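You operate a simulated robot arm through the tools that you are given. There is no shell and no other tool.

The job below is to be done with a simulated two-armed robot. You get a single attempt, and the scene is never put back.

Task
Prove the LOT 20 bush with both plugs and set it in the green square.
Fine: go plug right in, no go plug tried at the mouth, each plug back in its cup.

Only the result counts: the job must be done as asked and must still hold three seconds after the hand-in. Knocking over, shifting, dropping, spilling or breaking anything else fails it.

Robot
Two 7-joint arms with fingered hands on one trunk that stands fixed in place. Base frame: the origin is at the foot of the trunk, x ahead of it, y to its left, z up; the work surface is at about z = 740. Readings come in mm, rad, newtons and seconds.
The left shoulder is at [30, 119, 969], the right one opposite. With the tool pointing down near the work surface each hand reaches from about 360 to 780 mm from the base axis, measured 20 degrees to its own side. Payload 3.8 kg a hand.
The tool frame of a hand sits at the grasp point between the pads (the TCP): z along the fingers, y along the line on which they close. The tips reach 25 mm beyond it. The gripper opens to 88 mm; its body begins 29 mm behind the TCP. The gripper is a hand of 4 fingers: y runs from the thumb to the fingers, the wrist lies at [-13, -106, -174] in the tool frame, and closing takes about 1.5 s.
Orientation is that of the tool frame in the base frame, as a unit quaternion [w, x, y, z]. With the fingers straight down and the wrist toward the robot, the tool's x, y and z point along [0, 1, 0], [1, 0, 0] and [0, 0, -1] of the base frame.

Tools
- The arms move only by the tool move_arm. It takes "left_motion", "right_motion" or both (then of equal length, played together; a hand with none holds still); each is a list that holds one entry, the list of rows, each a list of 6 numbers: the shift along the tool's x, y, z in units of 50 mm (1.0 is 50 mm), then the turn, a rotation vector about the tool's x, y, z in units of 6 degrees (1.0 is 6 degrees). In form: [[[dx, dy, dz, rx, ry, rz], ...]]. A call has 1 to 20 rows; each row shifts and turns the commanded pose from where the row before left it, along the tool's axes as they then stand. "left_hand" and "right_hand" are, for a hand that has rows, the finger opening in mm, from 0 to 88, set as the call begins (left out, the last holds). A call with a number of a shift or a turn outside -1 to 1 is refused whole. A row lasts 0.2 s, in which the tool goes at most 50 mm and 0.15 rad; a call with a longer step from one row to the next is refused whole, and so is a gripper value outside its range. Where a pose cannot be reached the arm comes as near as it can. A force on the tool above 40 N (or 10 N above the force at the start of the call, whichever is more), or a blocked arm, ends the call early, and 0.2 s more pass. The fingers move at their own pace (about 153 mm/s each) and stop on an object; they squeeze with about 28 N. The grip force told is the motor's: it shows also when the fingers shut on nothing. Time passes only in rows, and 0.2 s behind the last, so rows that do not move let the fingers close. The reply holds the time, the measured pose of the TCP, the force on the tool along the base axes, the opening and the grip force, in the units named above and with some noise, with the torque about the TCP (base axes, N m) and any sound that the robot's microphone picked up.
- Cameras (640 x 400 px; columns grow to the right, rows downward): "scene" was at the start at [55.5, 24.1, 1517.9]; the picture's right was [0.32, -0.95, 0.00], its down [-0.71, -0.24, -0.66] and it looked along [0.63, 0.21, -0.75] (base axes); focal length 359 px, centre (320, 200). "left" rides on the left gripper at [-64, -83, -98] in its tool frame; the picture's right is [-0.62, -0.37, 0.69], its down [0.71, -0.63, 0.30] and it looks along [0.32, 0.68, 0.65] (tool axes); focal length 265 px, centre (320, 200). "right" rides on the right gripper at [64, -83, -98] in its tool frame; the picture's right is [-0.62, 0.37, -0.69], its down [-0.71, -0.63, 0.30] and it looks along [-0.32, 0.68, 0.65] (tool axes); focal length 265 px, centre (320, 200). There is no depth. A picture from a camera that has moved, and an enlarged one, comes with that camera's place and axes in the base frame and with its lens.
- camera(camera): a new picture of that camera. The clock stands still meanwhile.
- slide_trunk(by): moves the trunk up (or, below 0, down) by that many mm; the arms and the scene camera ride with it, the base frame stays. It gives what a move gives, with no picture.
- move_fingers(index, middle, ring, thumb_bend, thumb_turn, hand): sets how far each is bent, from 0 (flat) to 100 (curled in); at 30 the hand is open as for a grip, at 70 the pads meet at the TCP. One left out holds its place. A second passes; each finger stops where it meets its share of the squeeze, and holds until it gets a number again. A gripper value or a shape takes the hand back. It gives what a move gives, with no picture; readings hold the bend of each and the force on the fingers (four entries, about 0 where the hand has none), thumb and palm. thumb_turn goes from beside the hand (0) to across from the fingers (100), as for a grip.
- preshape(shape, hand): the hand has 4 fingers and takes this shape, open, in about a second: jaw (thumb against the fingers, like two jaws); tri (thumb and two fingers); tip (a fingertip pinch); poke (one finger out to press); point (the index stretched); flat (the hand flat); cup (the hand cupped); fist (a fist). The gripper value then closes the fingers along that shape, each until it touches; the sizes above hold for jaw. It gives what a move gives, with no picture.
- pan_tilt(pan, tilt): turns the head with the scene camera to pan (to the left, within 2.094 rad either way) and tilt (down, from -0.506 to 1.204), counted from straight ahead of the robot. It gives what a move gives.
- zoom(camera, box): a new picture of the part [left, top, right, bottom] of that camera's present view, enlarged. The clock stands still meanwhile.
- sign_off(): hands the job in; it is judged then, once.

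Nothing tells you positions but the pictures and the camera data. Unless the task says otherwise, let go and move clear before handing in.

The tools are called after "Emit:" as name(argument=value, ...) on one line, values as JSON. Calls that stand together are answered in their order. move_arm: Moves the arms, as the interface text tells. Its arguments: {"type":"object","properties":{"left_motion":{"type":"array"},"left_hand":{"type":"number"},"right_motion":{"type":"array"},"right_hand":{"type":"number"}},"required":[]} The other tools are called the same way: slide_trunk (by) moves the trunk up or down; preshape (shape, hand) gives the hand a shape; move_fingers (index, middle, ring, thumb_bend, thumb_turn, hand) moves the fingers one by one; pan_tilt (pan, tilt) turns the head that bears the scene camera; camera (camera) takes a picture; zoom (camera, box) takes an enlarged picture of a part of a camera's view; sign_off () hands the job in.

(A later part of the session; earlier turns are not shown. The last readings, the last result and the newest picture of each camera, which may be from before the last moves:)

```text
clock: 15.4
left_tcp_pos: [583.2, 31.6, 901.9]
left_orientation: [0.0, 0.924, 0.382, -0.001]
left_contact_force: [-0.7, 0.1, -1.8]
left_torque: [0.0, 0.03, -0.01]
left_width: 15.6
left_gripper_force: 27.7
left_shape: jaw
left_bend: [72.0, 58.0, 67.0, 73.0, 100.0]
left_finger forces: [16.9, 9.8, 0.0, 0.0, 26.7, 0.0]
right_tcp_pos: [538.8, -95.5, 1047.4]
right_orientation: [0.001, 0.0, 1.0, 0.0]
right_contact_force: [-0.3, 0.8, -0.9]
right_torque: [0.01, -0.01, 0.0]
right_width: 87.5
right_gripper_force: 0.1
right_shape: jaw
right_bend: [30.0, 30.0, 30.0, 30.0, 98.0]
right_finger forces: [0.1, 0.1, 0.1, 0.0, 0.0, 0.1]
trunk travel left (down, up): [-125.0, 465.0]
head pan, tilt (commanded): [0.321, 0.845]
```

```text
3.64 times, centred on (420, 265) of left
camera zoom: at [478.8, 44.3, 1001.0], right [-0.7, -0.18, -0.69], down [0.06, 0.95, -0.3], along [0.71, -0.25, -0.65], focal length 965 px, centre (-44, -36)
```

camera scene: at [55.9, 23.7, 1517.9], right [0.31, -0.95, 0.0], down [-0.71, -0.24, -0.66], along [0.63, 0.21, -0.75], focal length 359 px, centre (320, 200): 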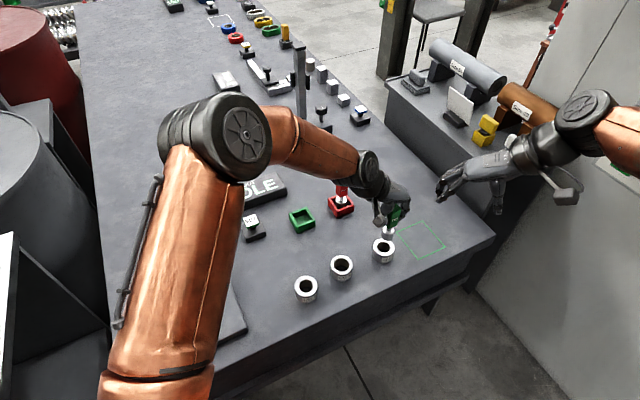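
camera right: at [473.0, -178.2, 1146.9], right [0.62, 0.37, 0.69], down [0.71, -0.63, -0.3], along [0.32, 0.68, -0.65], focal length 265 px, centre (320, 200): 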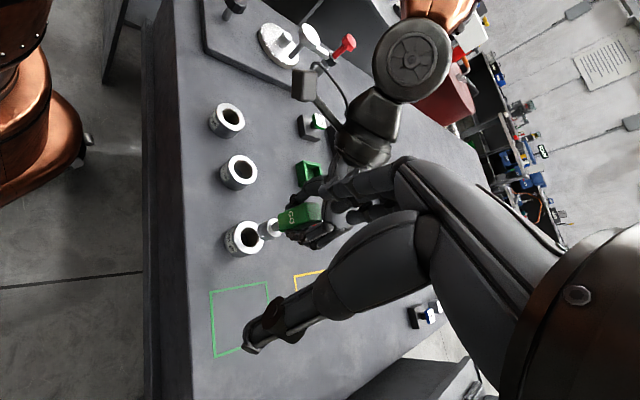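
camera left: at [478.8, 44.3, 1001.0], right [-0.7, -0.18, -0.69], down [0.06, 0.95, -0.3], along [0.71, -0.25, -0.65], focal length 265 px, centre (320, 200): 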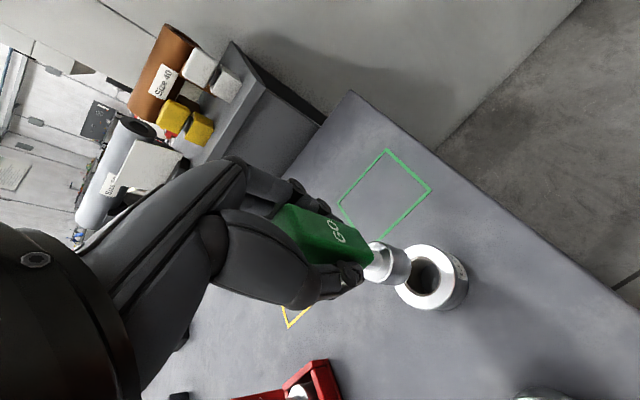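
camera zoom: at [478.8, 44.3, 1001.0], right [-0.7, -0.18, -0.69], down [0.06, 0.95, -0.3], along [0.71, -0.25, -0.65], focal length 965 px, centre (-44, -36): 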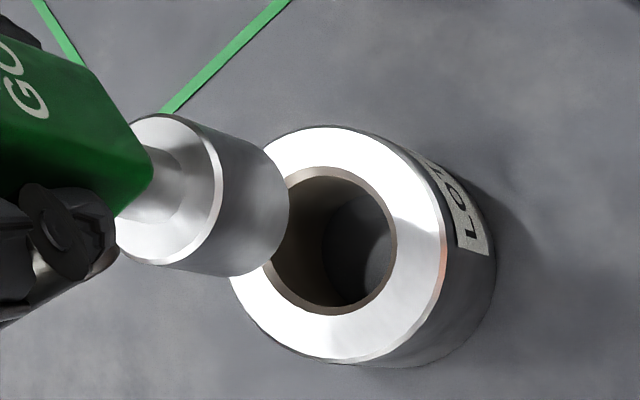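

I need to know whether the plug hangs truly upright, so I'll zoom closer on the gauge from the scene and right cameras.

Emit:
zoom(camera="scene", box=[376, 200, 408, 242])

Emit:
zoom(camera="right", box=[252, 198, 326, 246])

Emit:
zoom(camera="left", box=[270, 195, 420, 295])

```text
9.52 times, centred on (392, 221) of scene
camera zoom: at [55.9, 23.7, 1517.9], right [0.31, -0.95, 0.0], down [-0.71, -0.24, -0.66], along [0.63, 0.21, -0.75], focal length 3419 px, centre (-366, 0)
```

zoom: 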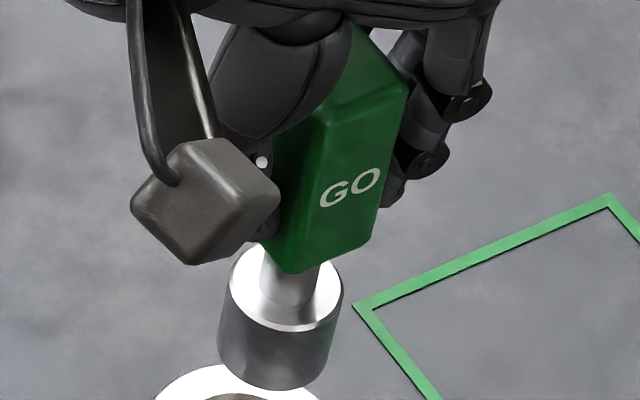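

```text
8.33 times, centred on (289, 222) of right
camera zoom: at [473.0, -178.2, 1146.9], right [0.62, 0.37, 0.69], down [0.71, -0.63, -0.3], along [0.32, 0.68, -0.65], focal length 2212 px, centre (578, 17)
```

zoom: 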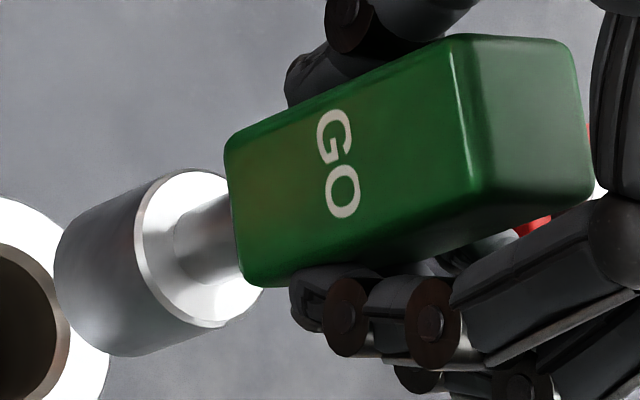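

```text
4.00 times, centred on (345, 245) of left
camera zoom: at [478.8, 44.3, 1001.0], right [-0.7, -0.18, -0.69], down [0.06, 0.95, -0.3], along [0.71, -0.25, -0.65], focal length 1062 px, centre (220, 20)
```

zoom: 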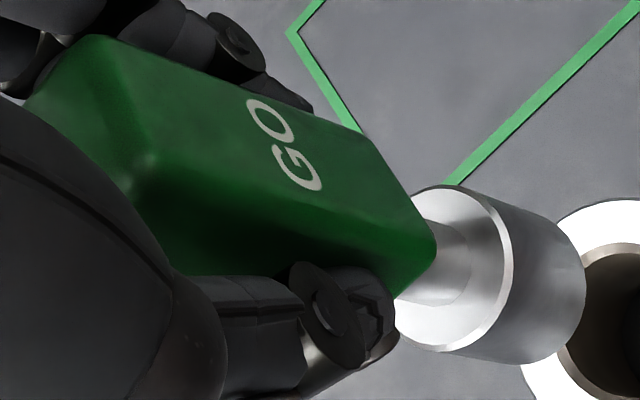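

The plug is upright, and it needs roughly (0, +2) mm to be over the bore. I'll apply that and lower to a few millimetres above the bush, then measure again.

Emit:
move_arm(left_motion=[[[0.028, -0.02, 0.2, 0, 0, 0], [0, 0, 0.2, 0, 0, 0], [0, 0, 0.2, 0, 0, 0], [0, 0, 0.18, 0, 0, 0], [0, 0, 0, 0, 0, 0], [0, 0, 0, 0, 0, 0]]])

Emit:
zoom(camera="scene", box=[368, 220, 400, 268])

Emit:
zoom(camera="right", box=[215, 203, 287, 263])

Emit:
zoom(camera="left", box=[330, 210, 450, 300])

```text
clock: 16.8
left_tcp_pos: [583.5, 35.4, 863.0]
left_orientation: [0.0, 0.924, 0.383, 0.0]
left_contact_force: [0.7, -0.2, -2.4]
left_torque: [0.01, 0.02, -0.02]
left_width: 15.5
left_gripper_force: 27.9
left_shape: jaw
left_bend: [72.0, 58.0, 67.0, 73.0, 100.0]
left_finger forces: [16.9, 9.7, 0.1, 0.0, 26.7, 0.0]
right_tcp_pos: [537.1, -94.9, 1048.8]
right_orientation: [0.0, 0.0, 1.0, 0.0]
right_contact_force: [0.1, -0.3, -0.4]
right_torque: [0.02, -0.05, 0.02]
right_width: 87.6
right_gripper_force: 0.0
right_shape: jaw
right_bend: [30.0, 30.0, 30.0, 30.0, 98.0]
right_finger forces: [0.0, 0.0, 0.0, 0.0, 0.0, 0.0]
trunk travel left (down, up): [-125.0, 465.0]
head pan, tilt (commanded): [0.321, 0.845]
```

```text
8.33 times, centred on (384, 244) of scene
camera zoom: at [55.9, 24.0, 1517.9], right [0.32, -0.95, 0.0], down [-0.71, -0.24, -0.66], along [0.63, 0.21, -0.75], focal length 2992 px, centre (-213, -167)
```

zoom: 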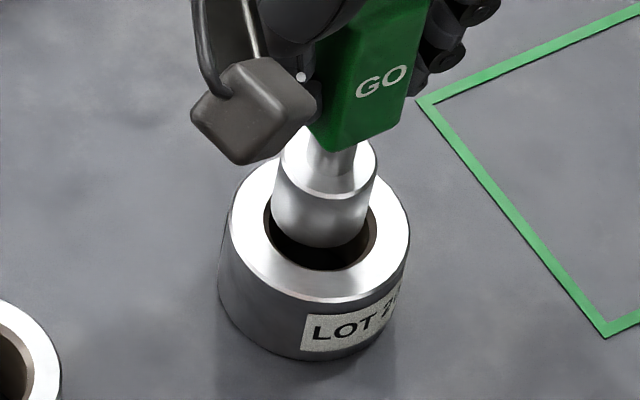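

```text
6.67 times, centred on (251, 233) of right
camera zoom: at [473.0, -177.9, 1146.9], right [0.62, 0.37, 0.69], down [0.71, -0.63, -0.3], along [0.32, 0.68, -0.65], focal length 1769 px, centre (780, -20)
```

zoom: 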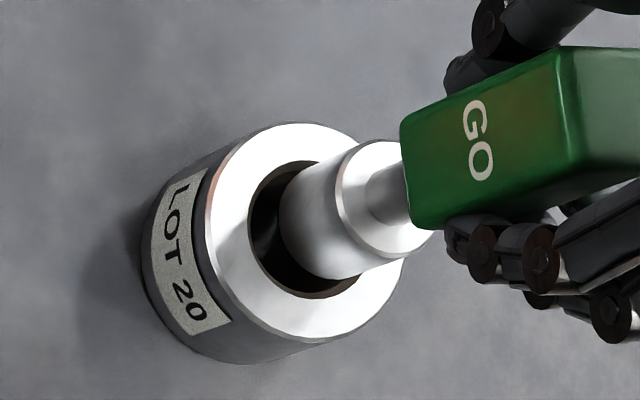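

```text
4.44 times, centred on (390, 255) of left
camera zoom: at [479.6, 47.3, 962.2], right [-0.7, -0.18, -0.69], down [0.06, 0.95, -0.3], along [0.71, -0.25, -0.65], focal length 1180 px, centre (9, -44)
```

zoom: 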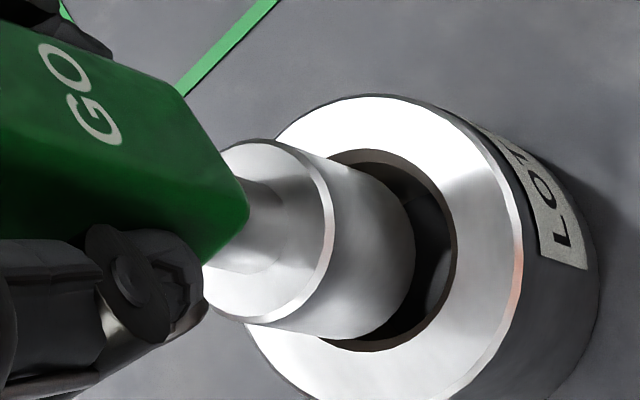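

Only about 1 mm of misalignment remains, within the bore's chamfer. I'll nudge slightly and lower slowly into the mouth, watching the force.

Emit:
move_arm(left_motion=[[[0.003, 0.014, 0.04, 0, 0, 0], [0, 0, 0.05, 0, 0, 0], [0, 0, 0.05, 0, 0, 0], [0, 0, 0.05, 0, 0, 0], [0, 0, 0.05, 0, 0, 0], [0, 0, 0, 0, 0, 0]]])

Emit:
zoom(camera="scene", box=[368, 220, 400, 268])

Emit:
zoom(camera="right", box=[215, 203, 287, 263])

Emit:
zoom(camera="left", box=[330, 210, 450, 300])

```text
clock: 18.2
left_tcp_pos: [584.7, 33.2, 851.4]
left_orientation: [0.0, 0.924, 0.383, 0.0]
left_contact_force: [-0.6, 0.7, -1.8]
left_torque: [-0.01, 0.01, 0.01]
left_width: 15.5
left_gripper_force: 28.2
left_shape: jaw
left_bend: [72.0, 58.0, 67.0, 73.0, 100.0]
left_finger forces: [17.0, 9.8, 0.0, 0.1, 26.6, 0.1]
right_tcp_pos: [537.7, -94.7, 1048.1]
right_orientation: [0.0, 0.0, 1.0, 0.0]
right_contact_force: [-1.0, -0.5, -0.4]
right_torque: [0.01, 0.01, -0.02]
right_width: 87.6
right_gripper_force: 0.0
right_shape: jaw
right_bend: [30.0, 30.0, 30.0, 30.0, 98.0]
right_finger forces: [0.0, 0.0, 0.0, 0.0, 0.0, 0.0]
trunk travel left (down, up): [-125.0, 465.0]
head pan, tilt (commanded): [0.321, 0.845]
```

```text
8.33 times, centred on (384, 244) of scene
camera zoom: at [55.9, 24.0, 1517.9], right [0.32, -0.95, 0.0], down [-0.71, -0.24, -0.66], along [0.63, 0.21, -0.75], focal length 2992 px, centre (-213, -167)
```

zoom: 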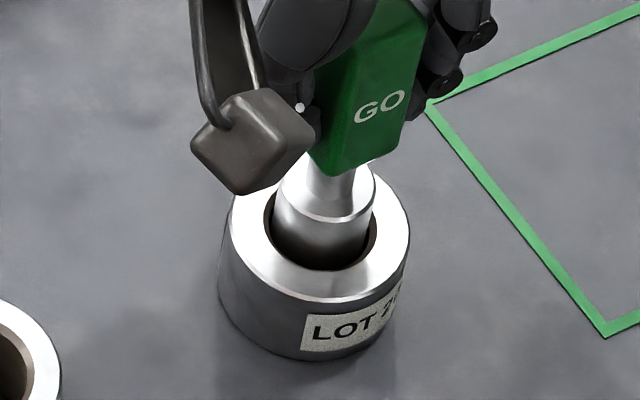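

```text
6.67 times, centred on (251, 233) of right
camera zoom: at [473.0, -177.9, 1146.9], right [0.62, 0.37, 0.69], down [0.71, -0.63, -0.3], along [0.32, 0.68, -0.65], focal length 1769 px, centre (780, -20)
```

zoom: 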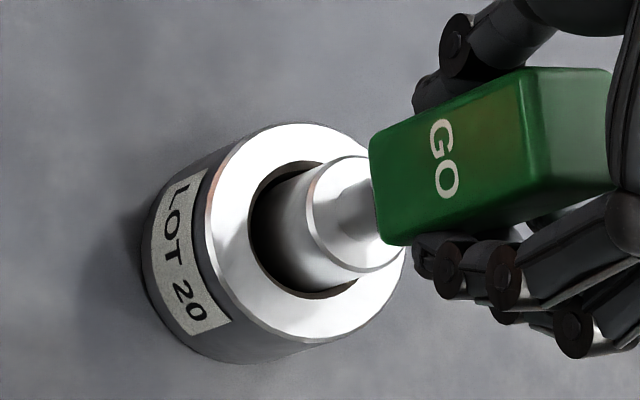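

```text
4.44 times, centred on (390, 255) of left
camera zoom: at [479.7, 46.1, 950.7], right [-0.7, -0.18, -0.69], down [0.06, 0.95, -0.3], along [0.71, -0.25, -0.65], focal length 1180 px, centre (9, -44)
```

zoom: 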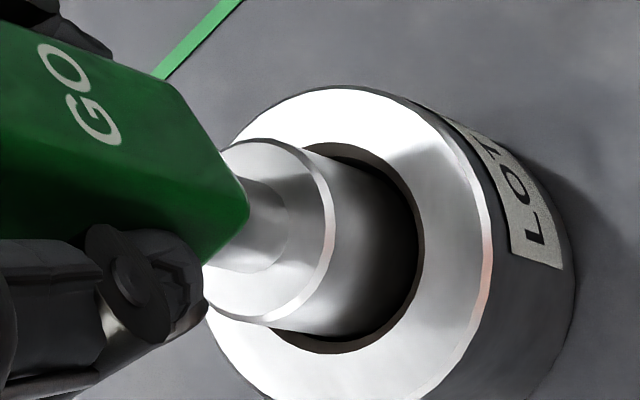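

The gauge end has entered the mouth with no contact force. I'll keep lowering slowly.

Emit:
move_arm(left_motion=[[[0, 0, 0.03, 0, 0, 0], [0, 0, 0.03, 0, 0, 0], [0, 0, 0.03, 0, 0, 0], [0, 0, 0.03, 0, 0, 0], [0, 0, 0.03, 0, 0, 0], [0, 0, 0, 0, 0, 0]]])

Emit:
zoom(camera="right", box=[215, 203, 287, 263])

Emit:
zoom(camera="left", box=[330, 210, 450, 300])

```text
clock: 19.6
left_tcp_pos: [584.6, 33.2, 844.2]
left_orientation: [0.0, 0.924, 0.383, 0.0]
left_contact_force: [0.4, -0.2, -2.6]
left_torque: [-0.02, 0.01, -0.01]
left_width: 15.8
left_gripper_force: 27.4
left_shape: jaw
left_bend: [72.0, 58.0, 67.0, 73.0, 100.0]
left_finger forces: [17.0, 9.8, 0.0, 0.0, 26.7, 0.0]
right_tcp_pos: [538.9, -95.2, 1049.2]
right_orientation: [0.0, 0.0, 1.0, 0.001]
right_contact_force: [-0.3, -0.2, -0.2]
right_torque: [-0.03, -0.03, -0.05]
right_width: 87.6
right_gripper_force: 0.1
right_shape: jaw
right_bend: [30.0, 30.0, 30.0, 30.0, 98.0]
right_finger forces: [0.1, 0.0, 0.0, 0.0, 0.0, 0.0]
trunk travel left (down, up): [-125.0, 465.0]
head pan, tilt (commanded): [0.321, 0.845]
```

```text
6.67 times, centred on (251, 233) of right
camera zoom: at [473.0, -177.9, 1146.9], right [0.62, 0.37, 0.69], down [0.71, -0.63, -0.3], along [0.32, 0.68, -0.65], focal length 1769 px, centre (780, -20)
```

zoom: 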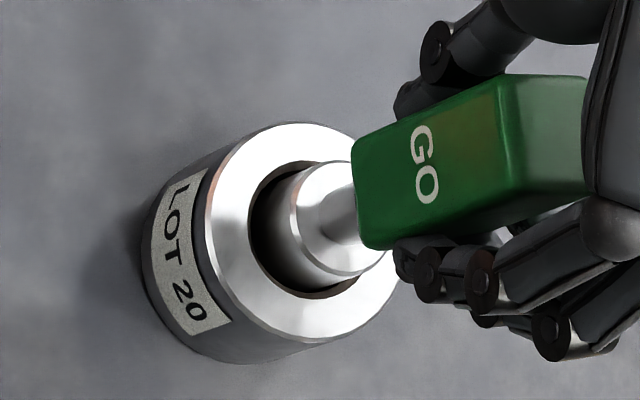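

```text
4.44 times, centred on (390, 255) of left
camera zoom: at [479.5, 46.6, 943.2], right [-0.7, -0.18, -0.69], down [0.06, 0.95, -0.3], along [0.71, -0.25, -0.65], focal length 1180 px, centre (9, -44)
```

zoom: 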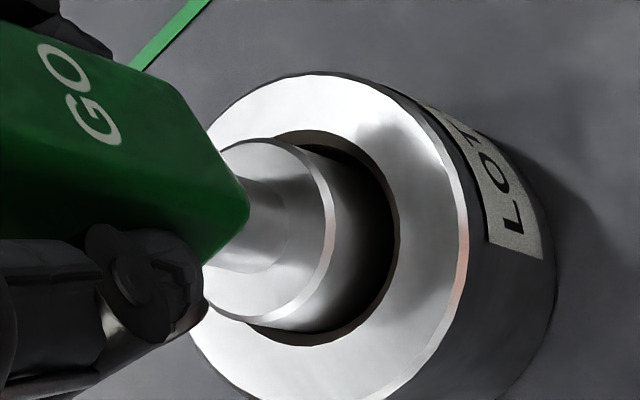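

It's about 11 mm in with no resistance. I'll go down the rest of the way in small steps, until the gauge is fully in the bore and just above the table.

Emit:
move_arm(left_motion=[[[0, 0, 0.03, 0, 0, 0], [0, 0, 0.03, 0, 0, 0], [0, 0, 0.03, 0, 0, 0], [0, 0, 0.03, 0, 0, 0], [0, 0, 0.03, 0, 0, 0], [0, 0, 0.03, 0, 0, 0], [0, 0, 0.03, 0, 0, 0], [0, 0, 0.03, 0, 0, 0], [0, 0, 0.03, 0, 0, 0], [0, 0, 0.03, 0, 0, 0], [0, 0, 0, 0, 0, 0]]])

Emit:
zoom(camera="right", box=[215, 203, 287, 263])

Emit:
zoom(camera="left", box=[330, 210, 450, 300])

Emit:
zoom(camera="scene", box=[368, 220, 400, 268])

```text
clock: 22.0
left_tcp_pos: [584.7, 33.5, 829.0]
left_orientation: [0.0, 0.924, 0.383, 0.0]
left_contact_force: [-0.3, -0.3, -2.4]
left_torque: [-0.01, 0.01, -0.01]
left_width: 15.8
left_gripper_force: 28.6
left_shape: jaw
left_bend: [72.0, 58.0, 67.0, 73.0, 100.0]
left_finger forces: [17.0, 9.7, 0.0, 0.1, 26.7, 0.0]
right_tcp_pos: [537.5, -93.9, 1048.1]
right_orientation: [0.0, 0.0, 1.0, 0.001]
right_contact_force: [-0.6, -0.6, -0.2]
right_torque: [-0.01, 0.02, 0.01]
right_width: 87.4
right_gripper_force: 0.0
right_shape: jaw
right_bend: [30.0, 30.0, 30.0, 30.0, 98.0]
right_finger forces: [0.0, 0.0, 0.1, 0.0, 0.0, 0.1]
trunk travel left (down, up): [-125.0, 465.0]
head pan, tilt (commanded): [0.321, 0.845]
```

```text
6.67 times, centred on (251, 233) of right
camera zoom: at [473.0, -177.9, 1146.9], right [0.62, 0.37, 0.69], down [0.71, -0.63, -0.3], along [0.32, 0.68, -0.65], focal length 1769 px, centre (780, -20)
```

zoom: 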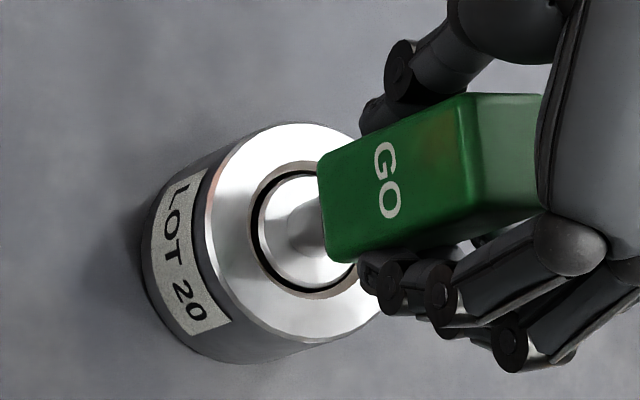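

```text
4.44 times, centred on (390, 255) of left
camera zoom: at [479.5, 46.8, 928.7], right [-0.7, -0.18, -0.69], down [0.06, 0.95, -0.3], along [0.71, -0.25, -0.65], focal length 1180 px, centre (9, -44)
```

zoom: 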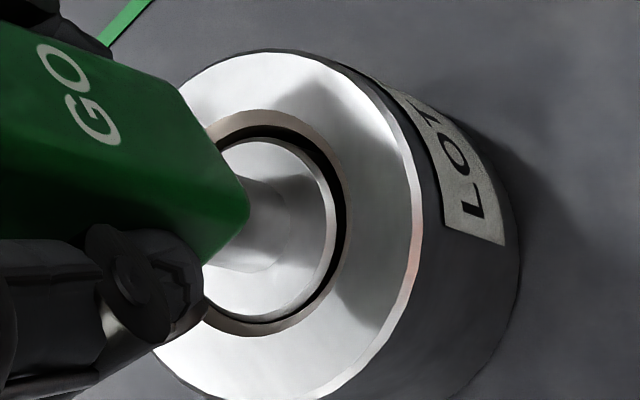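

```text
8.33 times, centred on (384, 244) of scene
camera zoom: at [55.9, 24.0, 1517.9], right [0.32, -0.95, 0.0], down [-0.71, -0.24, -0.66], along [0.63, 0.21, -0.75], focal length 2992 px, centre (-213, -167)
```

zoom: 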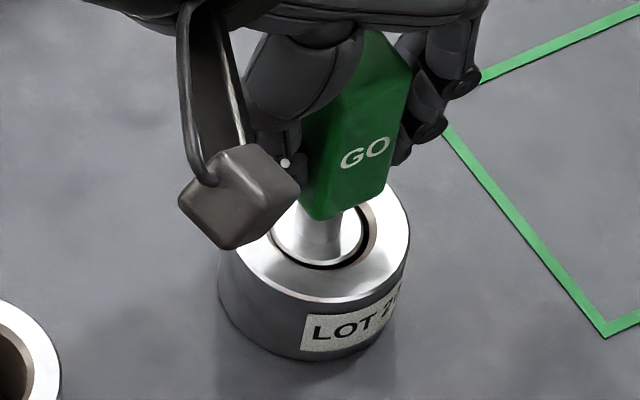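

The gauge is fully inside the bore with no resistance. I'll go 2 mm deeper to be sure it counts as right in, then draw it out straight up.

Emit:
move_arm(left_motion=[[[0, 0, 0.015, 0, 0, 0], [0, 0, 0.015, 0, 0, 0], [0, 0, 0.015, 0, 0, 0], [0, 0, 0, 0, 0, 0], [0, 0, 0, 0, 0, 0], [0, 0, 0, 0, 0, 0]]])

Emit:
zoom(camera="right", box=[215, 203, 287, 263])

```text
clock: 23.4
left_tcp_pos: [584.7, 33.6, 826.7]
left_orientation: [0.0, 0.924, 0.383, 0.0]
left_contact_force: [-0.1, -0.7, -0.4]
left_torque: [-0.03, 0.02, 0.02]
left_width: 15.5
left_gripper_force: 28.0
left_shape: jaw
left_bend: [72.0, 58.0, 67.0, 73.0, 100.0]
left_finger forces: [17.1, 9.8, 0.1, 0.0, 26.8, 0.1]
right_tcp_pos: [536.7, -94.4, 1049.2]
right_orientation: [-0.001, 0.0, 1.0, 0.0]
right_contact_force: [1.3, 0.4, 0.0]
right_torque: [-0.02, 0.03, 0.02]
right_width: 87.8
right_gripper_force: 0.1
right_shape: jaw
right_bend: [30.0, 30.0, 30.0, 30.0, 98.0]
right_finger forces: [0.0, 0.0, 0.0, 0.0, 0.1, 0.1]
trunk travel left (down, up): [-125.0, 465.0]
head pan, tilt (commanded): [0.321, 0.845]
```

```text
6.67 times, centred on (251, 233) of right
camera zoom: at [472.8, -178.0, 1147.0], right [0.62, 0.37, 0.69], down [0.71, -0.63, -0.3], along [0.32, 0.68, -0.65], focal length 1769 px, centre (780, -20)
```

zoom: 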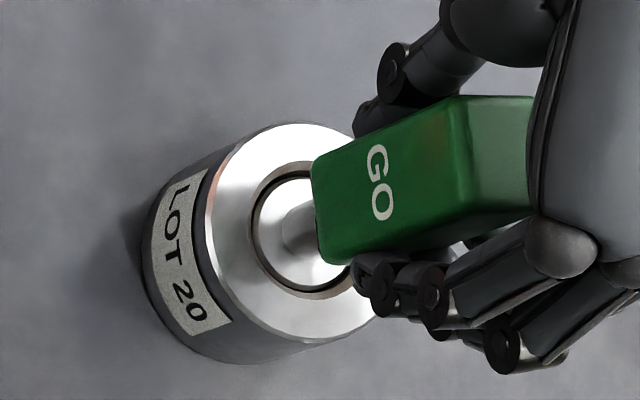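

The GO plug is right in, down at the table level. Now I'll withdraw it straight up and check that the bush stays put.

Emit:
move_arm(left_motion=[[[0, 0, -0.05, 0, 0, 0], [0, 0, -0.08, 0, 0, 0], [0, 0, -0.1, 0, 0, 0], [0, 0, -0.1, 0, 0, 0], [0, 0, -0.1, 0, 0, 0], [0, 0, -0.1, 0, 0, 0], [0, 0, -0.1, 0, 0, 0], [0, 0, -0.2, 0, 0, 0], [0, 0, -0.25, 0, 0, 0], [0, 0, -0.25, 0, 0, 0], [0, 0, -0.23, 0, 0, 0], [0, 0, 0, 0, 0, 0]]])

Emit:
camera(camera="scene")

Emit:
zoom(camera="right", box=[215, 193, 305, 263])

```text
clock: 26.0
left_tcp_pos: [584.3, 33.0, 904.5]
left_orientation: [0.0, 0.924, 0.383, 0.0]
left_contact_force: [0.7, -0.5, -2.5]
left_torque: [-0.04, 0.03, 0.03]
left_width: 15.6
left_gripper_force: 28.3
left_shape: jaw
left_bend: [72.0, 58.0, 67.0, 73.0, 100.0]
left_finger forces: [17.0, 9.8, 0.1, 0.0, 26.7, 0.1]
right_tcp_pos: [537.7, -94.0, 1048.2]
right_orientation: [0.0, 0.0, 1.0, 0.0]
right_contact_force: [0.3, 0.7, -0.4]
right_torque: [-0.01, 0.03, 0.01]
right_width: 87.6
right_gripper_force: 0.0
right_shape: jaw
right_bend: [30.0, 30.0, 30.0, 30.0, 98.0]
right_finger forces: [0.0, 0.0, 0.0, 0.0, 0.0, 0.0]
trunk travel left (down, up): [-125.0, 465.0]
head pan, tilt (commanded): [0.321, 0.845]
```

```text
taken
camera scene: at [56.0, 24.0, 1517.9], right [0.32, -0.95, 0.0], down [-0.71, -0.24, -0.66], along [0.63, 0.21, -0.75], focal length 359 px, centre (320, 200)
```

scene: 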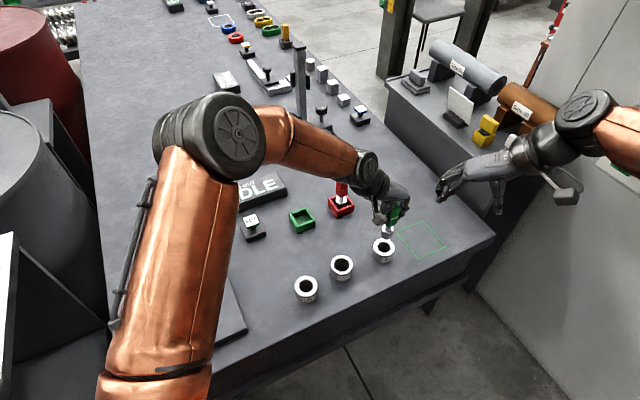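

```text
5.71 times, centred on (260, 228) of right
camera zoom: at [473.1, -177.9, 1146.8], right [0.62, 0.37, 0.69], down [0.71, -0.63, -0.3], along [0.32, 0.68, -0.65], focal length 1517 px, centre (663, 40)
```

zoom: 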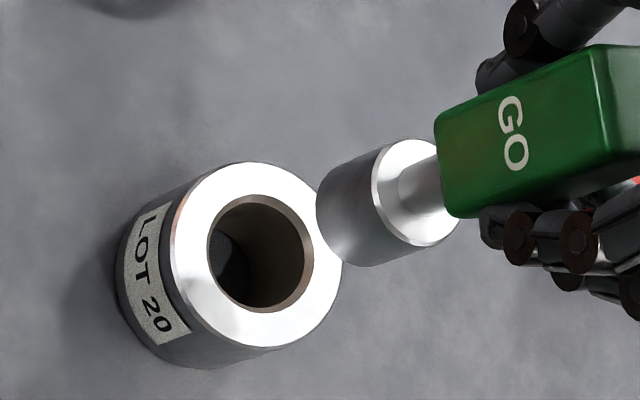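

The bush didn't move. Now I'll take the GO plug back over its green cup by reversing the path.

Emit:
move_arm(left_motion=[[[0.4561, -0.3528, 0, 0, 0, 0], [0.4561, -0.3528, 0, 0, 0, 0], [0.4561, -0.3528, 0, 0, 0, 0], [0.4561, -0.3528, 0, 0, 0, 0], [0.4561, -0.3528, 0, 0, 0, 0], [0.4561, -0.3528, 0, 0, 0, 0], [0.4561, -0.3528, 0, 0, 0, 0], [0.4561, -0.3528, 0, 0, 0, 0], [0, 0, 0, 0, 0, 0], [0, 0, 0, 0, 0, 0]]])

Emit:
zoom(camera="scene", box=[270, 160, 350, 240])

Emit:
camera(camera="left")

Emit:
zoom(camera="right", box=[285, 130, 385, 200])

```text
clock: 28.2
left_tcp_pos: [616.4, 263.0, 905.4]
left_orientation: [0.0, 0.924, 0.383, 0.0]
left_contact_force: [-0.1, 1.0, -2.4]
left_torque: [0.03, -0.01, -0.02]
left_width: 15.7
left_gripper_force: 28.5
left_shape: jaw
left_bend: [72.0, 58.0, 67.0, 73.0, 100.0]
left_finger forces: [16.9, 9.7, 0.0, 0.0, 26.5, 0.0]
right_tcp_pos: [537.6, -93.6, 1048.3]
right_orientation: [0.0, 0.0, 1.0, 0.001]
right_contact_force: [0.2, 0.6, -0.3]
right_torque: [-0.03, 0.01, 0.02]
right_width: 87.6
right_gripper_force: 0.1
right_shape: jaw
right_bend: [30.0, 30.0, 30.0, 30.0, 98.0]
right_finger forces: [0.0, 0.0, 0.0, 0.0, 0.1, 0.1]
trunk travel left (down, up): [-125.0, 465.0]
head pan, tilt (commanded): [0.321, 0.845]
```

```text
5.00 times, centred on (310, 200) of scene
camera zoom: at [55.9, 24.4, 1517.9], right [0.32, -0.95, 0.0], down [-0.71, -0.24, -0.66], along [0.63, 0.21, -0.75], focal length 1795 px, centre (370, 200)
```

zoom: 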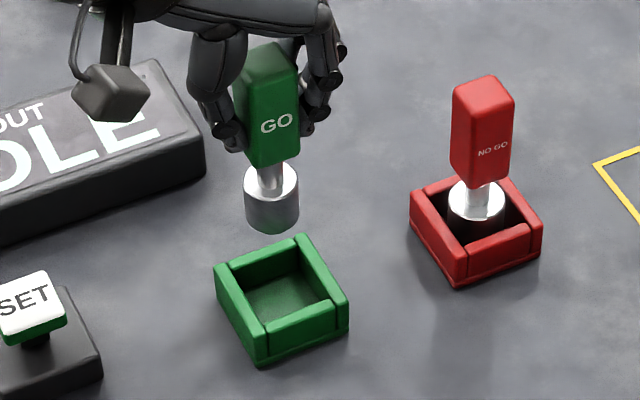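

```text
taken
camera left: at [510.5, 276.7, 1005.2], right [-0.7, -0.18, -0.69], down [0.06, 0.95, -0.3], along [0.71, -0.25, -0.65], focal length 265 px, centre (320, 200)
```

left: 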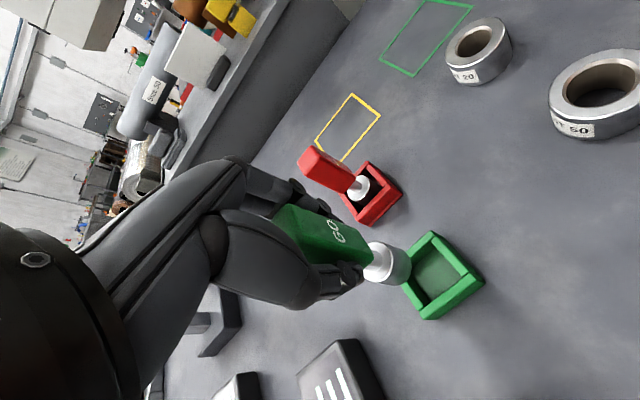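

```text
5.71 times, centred on (335, 165) of right
camera zoom: at [473.0, -177.6, 1147.0], right [0.62, 0.37, 0.69], down [0.71, -0.63, -0.3], along [0.32, 0.68, -0.65], focal length 1517 px, centre (234, 400)
```

zoom: 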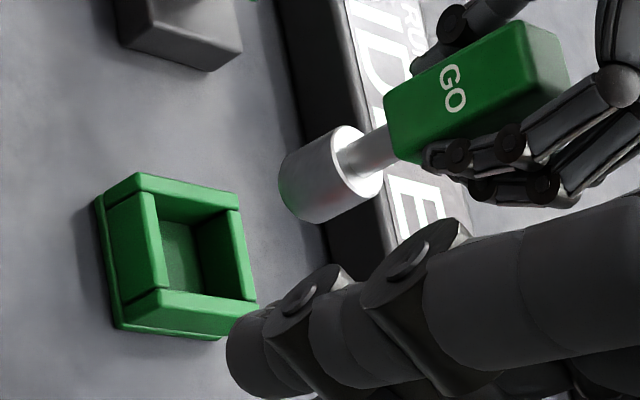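

The plug is over the cup within 1–2 mm. I'll nudge it by a millimetre and lower most of the way, then check.

Emit:
move_arm(left_motion=[[[0, 0.025, 0.2, 0, 0, 0], [0, 0, 0.2, 0, 0, 0], [0, 0, 0.2, 0, 0, 0], [0, 0, 0.2, 0, 0, 0], [0, 0, 0.2, 0, 0, 0], [0, 0, 0, 0, 0, 0]]])

Emit:
zoom(camera="scene", box=[280, 184, 328, 236])

Emit:
zoom(camera="left", box=[330, 190, 490, 330])

Emit:
zoom(camera="right", box=[285, 130, 385, 200])

```text
clock: 29.6
left_tcp_pos: [615.4, 261.6, 854.9]
left_orientation: [0.001, 0.924, 0.383, 0.0]
left_contact_force: [1.3, -0.4, -2.0]
left_torque: [0.01, 0.02, 0.01]
left_width: 15.6
left_gripper_force: 28.0
left_shape: jaw
left_bend: [72.0, 58.0, 67.0, 73.0, 100.0]
left_finger forces: [16.9, 9.6, 0.0, 0.0, 26.5, 0.1]
right_tcp_pos: [537.6, -94.9, 1049.5]
right_orientation: [0.0, 0.0, 1.0, 0.0]
right_contact_force: [0.2, 0.3, -0.5]
right_torque: [-0.01, -0.02, 0.01]
right_width: 87.3
right_gripper_force: 0.1
right_shape: jaw
right_bend: [30.0, 30.0, 30.0, 30.0, 98.0]
right_finger forces: [0.1, 0.0, 0.0, 0.0, 0.0, 0.0]
trunk travel left (down, up): [-125.0, 465.0]
head pan, tilt (commanded): [0.321, 0.845]
```

```text
7.69 times, centred on (304, 210) of scene
camera zoom: at [55.8, 24.2, 1517.9], right [0.32, -0.95, 0.0], down [-0.71, -0.24, -0.66], along [0.63, 0.21, -0.75], focal length 2762 px, centre (443, 123)
```

zoom: 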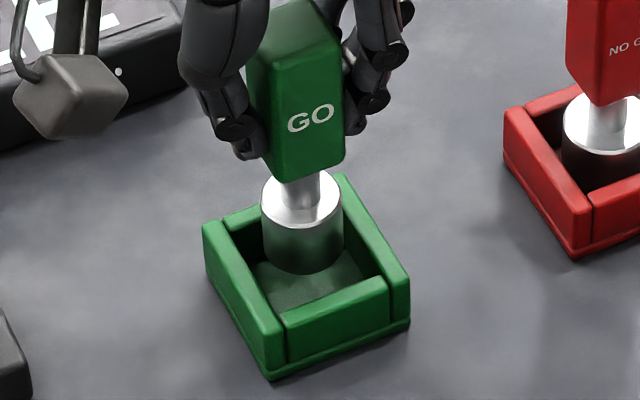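

```text
2.86 times, centred on (410, 260) of left
camera zoom: at [509.9, 274.6, 953.9], right [-0.7, -0.18, -0.69], down [0.06, 0.95, -0.3], along [0.71, -0.25, -0.65], focal length 758 px, centre (63, 29)
```

zoom: 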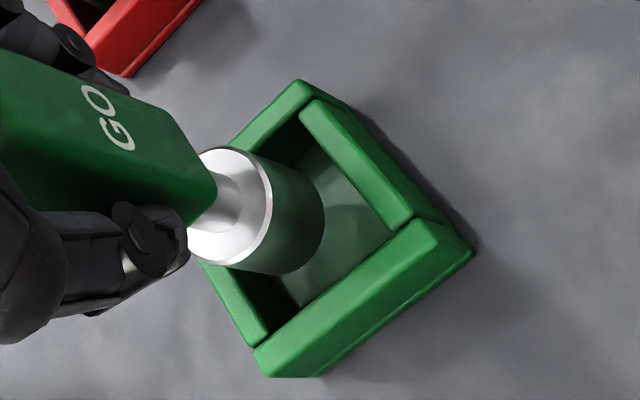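

```text
5.71 times, centred on (335, 165) of right
camera zoom: at [472.9, -177.8, 1147.0], right [0.62, 0.37, 0.69], down [0.71, -0.63, -0.3], along [0.32, 0.68, -0.65], focal length 1517 px, centre (234, 400)
```

zoom: 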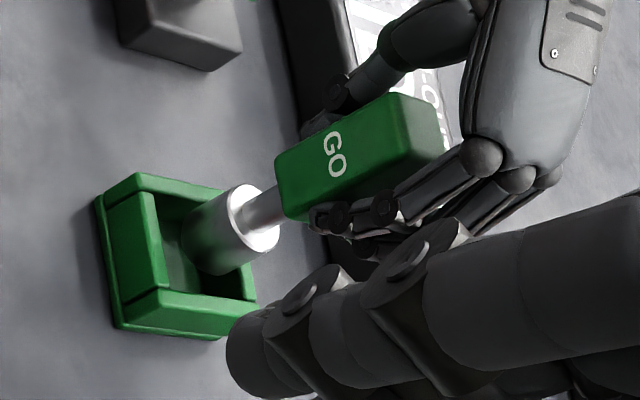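

The plug is right over its original spot. I'll lower the remaining ~22 mm onto the cup floor.

Emit:
move_arm(left_motion=[[[0, 0, 0.1, 0, 0, 0], [0, 0, 0.1, 0, 0, 0], [0, 0, 0.1, 0, 0, 0], [0, 0, 0.08, 0, 0, 0], [0, 0, 0.04, 0, 0, 0], [0, 0, 0.015, 0, 0, 0], [0, 0, 0, 0, 0, 0], [0, 0, 0, 0, 0, 0]]])

Emit:
zoom(camera="scene", box=[280, 184, 328, 236])

Emit:
zoom(camera="left", box=[330, 190, 490, 330])

```text
clock: 31.4
left_tcp_pos: [614.8, 260.8, 832.7]
left_orientation: [0.0, 0.924, 0.383, 0.0]
left_contact_force: [1.1, 0.0, -2.9]
left_torque: [0.04, 0.02, -0.03]
left_width: 15.8
left_gripper_force: 28.0
left_shape: jaw
left_bend: [72.0, 58.0, 67.0, 73.0, 100.0]
left_finger forces: [16.9, 9.7, 0.1, 0.0, 26.4, 0.0]
right_tcp_pos: [537.4, -94.7, 1048.7]
right_orientation: [0.0, 0.0, 1.0, 0.0]
right_contact_force: [-0.1, 0.3, -0.5]
right_torque: [-0.01, 0.02, 0.03]
right_width: 87.7
right_gripper_force: 0.0
right_shape: jaw
right_bend: [30.0, 30.0, 30.0, 30.0, 98.0]
right_finger forces: [0.0, 0.0, 0.1, 0.1, 0.0, 0.0]
trunk travel left (down, up): [-125.0, 465.0]
head pan, tilt (commanded): [0.321, 0.845]
```

```text
7.69 times, centred on (304, 210) of scene
camera zoom: at [55.9, 24.2, 1517.9], right [0.32, -0.95, 0.0], down [-0.71, -0.24, -0.66], along [0.63, 0.21, -0.75], focal length 2762 px, centre (443, 123)
```

zoom: 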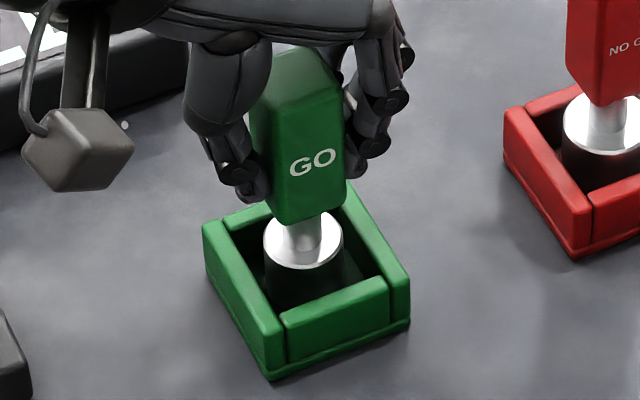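

```text
2.86 times, centred on (410, 260) of left
camera zoom: at [509.5, 274.5, 932.5], right [-0.7, -0.18, -0.69], down [0.06, 0.95, -0.3], along [0.71, -0.25, -0.65], focal length 758 px, centre (63, 29)
```

zoom: 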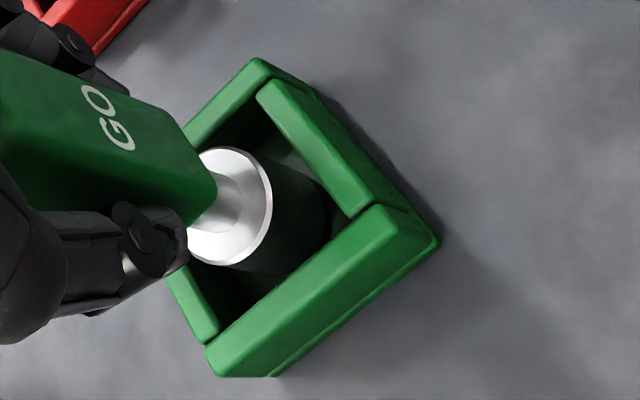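

The plug still hangs by its own weight, so the floor is about a millimetre below. I'll ease it down until it's supported.

Emit:
move_arm(left_motion=[[[0, 0, 0.012, 0, 0, 0], [0, 0, 0.012, 0, 0, 0], [0, 0, 0, 0, 0, 0], [0, 0, 0, 0, 0, 0]]])

```text
clock: 32.4
left_tcp_pos: [615.2, 260.8, 831.4]
left_orientation: [0.0, 0.924, 0.383, 0.0]
left_contact_force: [-0.7, -0.4, 5.2]
left_torque: [0.0, 0.01, -0.01]
left_width: 16.1
left_gripper_force: 27.9
left_shape: jaw
left_bend: [72.0, 58.0, 67.0, 73.0, 100.0]
left_finger forces: [17.3, 9.9, 0.0, 0.0, 27.6, 0.0]
right_tcp_pos: [537.7, -94.1, 1048.5]
right_orientation: [0.001, 0.0, 1.0, 0.0]
right_contact_force: [0.2, -0.3, 0.7]
right_torque: [0.0, -0.02, 0.02]
right_width: 87.7
right_gripper_force: 0.0
right_shape: jaw
right_bend: [30.0, 30.0, 30.0, 30.0, 98.0]
right_finger forces: [0.0, 0.1, 0.1, 0.0, 0.0, 0.0]
trunk travel left (down, up): [-125.0, 465.0]
head pan, tilt (commanded): [0.321, 0.845]
```

The plug now stands on the cup floor (5 N upward). I'll open the hand and check that it stands.

Emit:
move_arm(left_motion=[[[0, 0, 0, 0, 0, 0], [0, 0, 0, 0, 0, 0], [0, 0, 0, 0, 0, 0], [0, 0, 0, 0, 0, 0], [0, 0, 0, 0, 0, 0], [0, 0, 0, 0, 0, 0]]], left_hand=88)

Emit:
zoom(camera="scene", box=[280, 184, 328, 236])

Emit:
camera(camera="left")

```text
clock: 33.8
left_tcp_pos: [614.8, 260.4, 831.3]
left_orientation: [0.0, 0.924, 0.383, -0.001]
left_contact_force: [-0.1, 0.3, 0.2]
left_torque: [0.0, -0.01, 0.01]
left_width: 87.6
left_gripper_force: 0.0
left_shape: jaw
left_bend: [30.0, 30.0, 30.0, 30.0, 98.0]
left_finger forces: [0.0, 0.0, 0.0, 0.1, 0.1, 0.1]
right_tcp_pos: [537.6, -94.2, 1049.6]
right_orientation: [0.0, -0.001, 1.0, 0.0]
right_contact_force: [-0.2, 0.6, -0.1]
right_torque: [0.0, 0.0, 0.0]
right_width: 87.4
right_gripper_force: 0.1
right_shape: jaw
right_bend: [30.0, 30.0, 30.0, 30.0, 98.0]
right_finger forces: [0.0, 0.0, 0.0, 0.0, 0.1, 0.0]
trunk travel left (down, up): [-125.0, 465.0]
head pan, tilt (commanded): [0.321, 0.845]
```

```text
7.69 times, centred on (304, 210) of scene
camera zoom: at [55.6, 24.1, 1517.9], right [0.32, -0.95, 0.0], down [-0.71, -0.24, -0.66], along [0.63, 0.21, -0.75], focal length 2762 px, centre (443, 123)
```

zoom: 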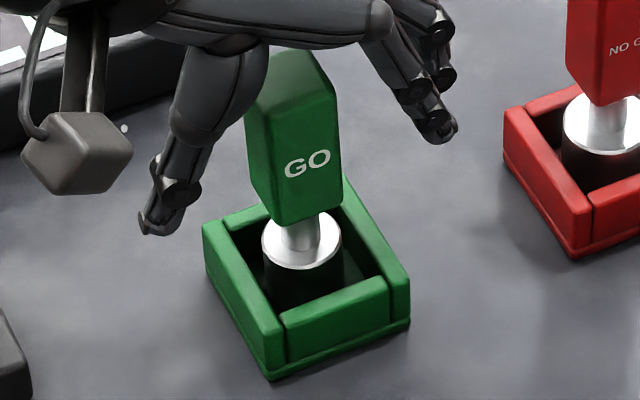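

```text
taken
camera left: at [509.3, 274.8, 931.0], right [-0.7, -0.18, -0.69], down [0.06, 0.95, -0.3], along [0.71, -0.25, -0.65], focal length 265 px, centre (320, 200)
```

left: 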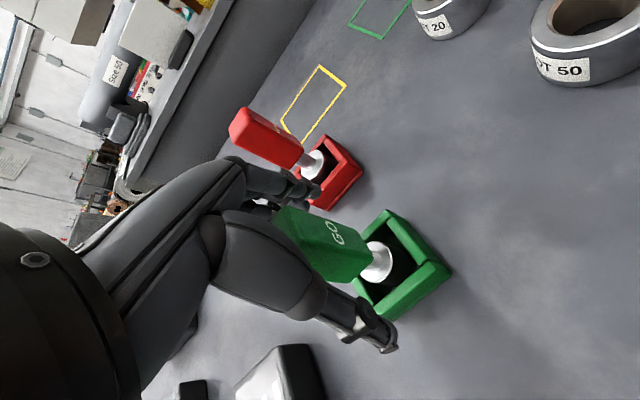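

The GO plug stands upright in its cup. I'll lift clear and shift 120 mm along the tool's y axis to above the NO GO plug.

Emit:
move_arm(left_motion=[[[0, 0, -0.2, 0, 0, 0], [0, 0, -0.4, 0, 0, 0], [0, 0, -0.5, 0, 0, 0], [0, 0, -0.5, 0, 0, 0], [0, 0, -0.4, 0, 0, 0], [0, 0.4, 0, 0, 0, 0], [0, 0.5, 0, 0, 0, 0], [0, 0.5, 0, 0, 0, 0], [0, 0.5, 0, 0, 0, 0], [0, 0.5, 0, 0, 0, 0], [0, 0, 0, 0, 0, 0], [0, 0, 0, 0, 0, 0]]])

Emit:
camera(camera="left")

Emit:
zoom(camera="left", box=[350, 220, 510, 340])

Emit:
camera(camera="scene")

```text
clock: 36.4
left_tcp_pos: [701.0, 175.8, 933.2]
left_orientation: [0.0, 0.924, 0.383, 0.0]
left_contact_force: [0.6, 0.8, -0.6]
left_torque: [0.03, 0.0, 0.02]
left_width: 87.7
left_gripper_force: 0.1
left_shape: jaw
left_bend: [30.0, 30.0, 30.0, 30.0, 98.0]
left_finger forces: [0.0, 0.0, 0.0, 0.1, 0.0, 0.1]
right_tcp_pos: [538.0, -95.1, 1048.9]
right_orientation: [0.0, 0.0, 1.0, 0.0]
right_contact_force: [0.2, 0.0, 0.2]
right_torque: [-0.02, -0.03, 0.02]
right_width: 87.5
right_gripper_force: 0.0
right_shape: jaw
right_bend: [30.0, 30.0, 30.0, 30.0, 98.0]
right_finger forces: [0.1, 0.0, 0.0, 0.1, 0.1, 0.0]
trunk travel left (down, up): [-125.0, 465.0]
head pan, tilt (commanded): [0.321, 0.845]
```

```text
taken
camera left: at [595.2, 189.0, 1032.5], right [-0.7, -0.18, -0.69], down [0.06, 0.95, -0.3], along [0.71, -0.25, -0.65], focal length 265 px, centre (320, 200)
```

left: 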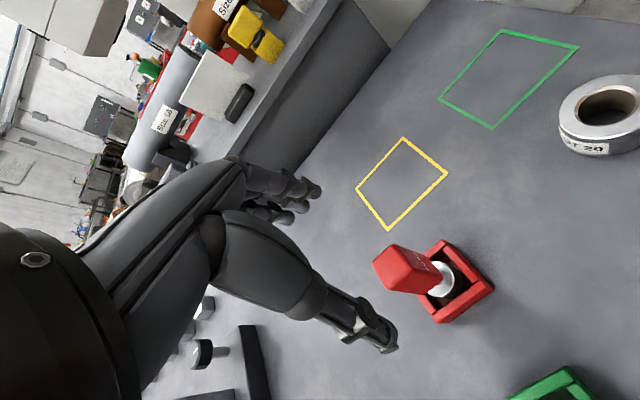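

```text
3.33 times, centred on (430, 280) of left
camera zoom: at [595.2, 189.0, 1032.5], right [-0.7, -0.18, -0.69], down [0.06, 0.95, -0.3], along [0.71, -0.25, -0.65], focal length 885 px, centre (-47, -67)
```

zoom: 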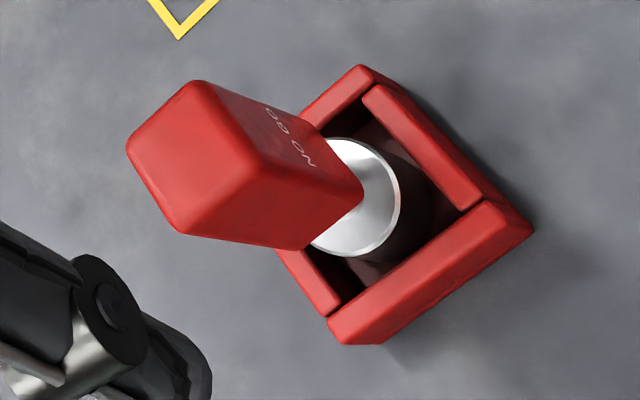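

```text
taken
camera scene: at [55.9, 23.8, 1517.9], right [0.31, -0.95, 0.0], down [-0.71, -0.24, -0.66], along [0.63, 0.21, -0.75], focal length 359 px, centre (320, 200)
```

scene: 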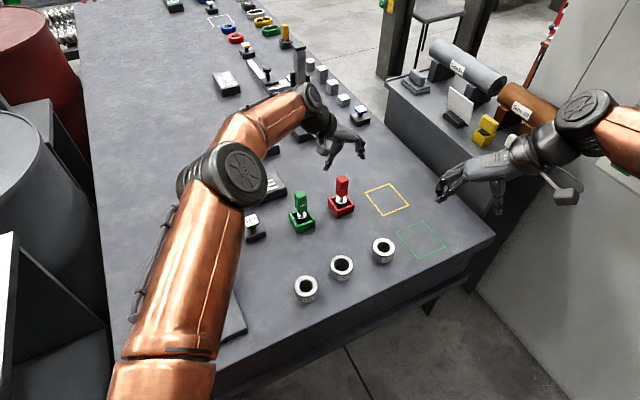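

The NO GO handle is again well aligned with the hand. I'll make a sub-millimetre correction, lower over it and check.

Emit:
move_arm(left_motion=[[[-0.016, -0.018, 0.3, 0, 0, 0], [0, 0, 0.4, 0, 0, 0], [0, 0, 0.4, 0, 0, 0], [0, 0, 0.36, 0, 0, 0], [0, 0, 0.32, 0, 0, 0], [0, 0, 0.2, 0, 0, 0], [0, 0, 0, 0, 0, 0], [0, 0, 0, 0, 0, 0]]])

Emit:
zoom(camera="left", box=[260, 180, 480, 360])

Emit:
zoom(camera="scene", box=[310, 150, 390, 222])

```text
clock: 38.2
left_tcp_pos: [698.1, 176.8, 832.2]
left_orientation: [-0.001, 0.924, 0.382, 0.0]
left_contact_force: [0.1, -0.6, -0.7]
left_torque: [0.01, 0.01, -0.01]
left_width: 87.4
left_gripper_force: 0.0
left_shape: jaw
left_bend: [30.0, 30.0, 30.0, 30.0, 98.0]
left_finger forces: [0.0, 0.0, 0.0, 0.0, 0.0, 0.0]
right_tcp_pos: [538.0, -94.6, 1049.5]
right_orientation: [0.0, 0.0, 1.0, 0.0]
right_contact_force: [0.4, 0.5, 0.2]
right_torque: [0.0, 0.0, -0.02]
right_width: 87.7
right_gripper_force: 0.1
right_shape: jaw
right_bend: [30.0, 30.0, 30.0, 30.0, 98.0]
right_finger forces: [0.1, 0.0, 0.0, 0.1, 0.1, 0.1]
trunk travel left (down, up): [-125.0, 465.0]
head pan, tilt (commanded): [0.321, 0.845]
```

```text
2.22 times, centred on (370, 270) of left
camera zoom: at [592.6, 189.3, 931.2], right [-0.7, -0.18, -0.69], down [0.06, 0.95, -0.3], along [0.71, -0.25, -0.65], focal length 590 px, centre (209, 44)
```

zoom: 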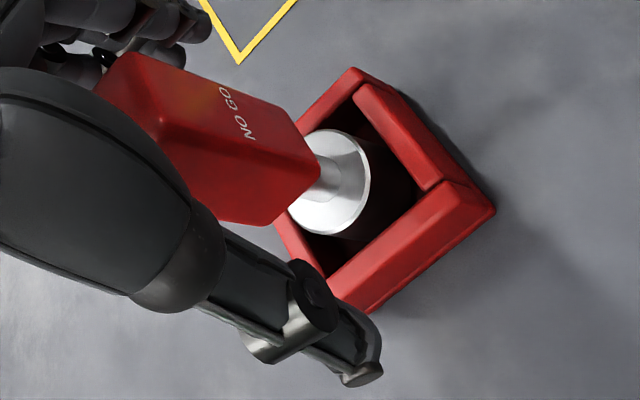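

```text
5.56 times, centred on (350, 186) of scene
camera zoom: at [55.7, 24.0, 1517.9], right [0.32, -0.95, 0.0], down [-0.71, -0.24, -0.66], along [0.63, 0.21, -0.75], focal length 1994 px, centre (153, 278)
```

zoom: 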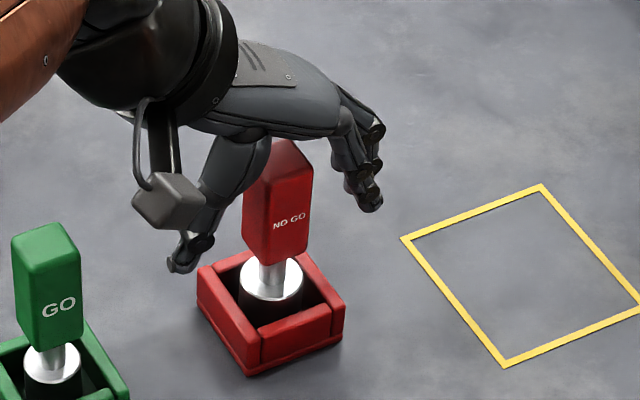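

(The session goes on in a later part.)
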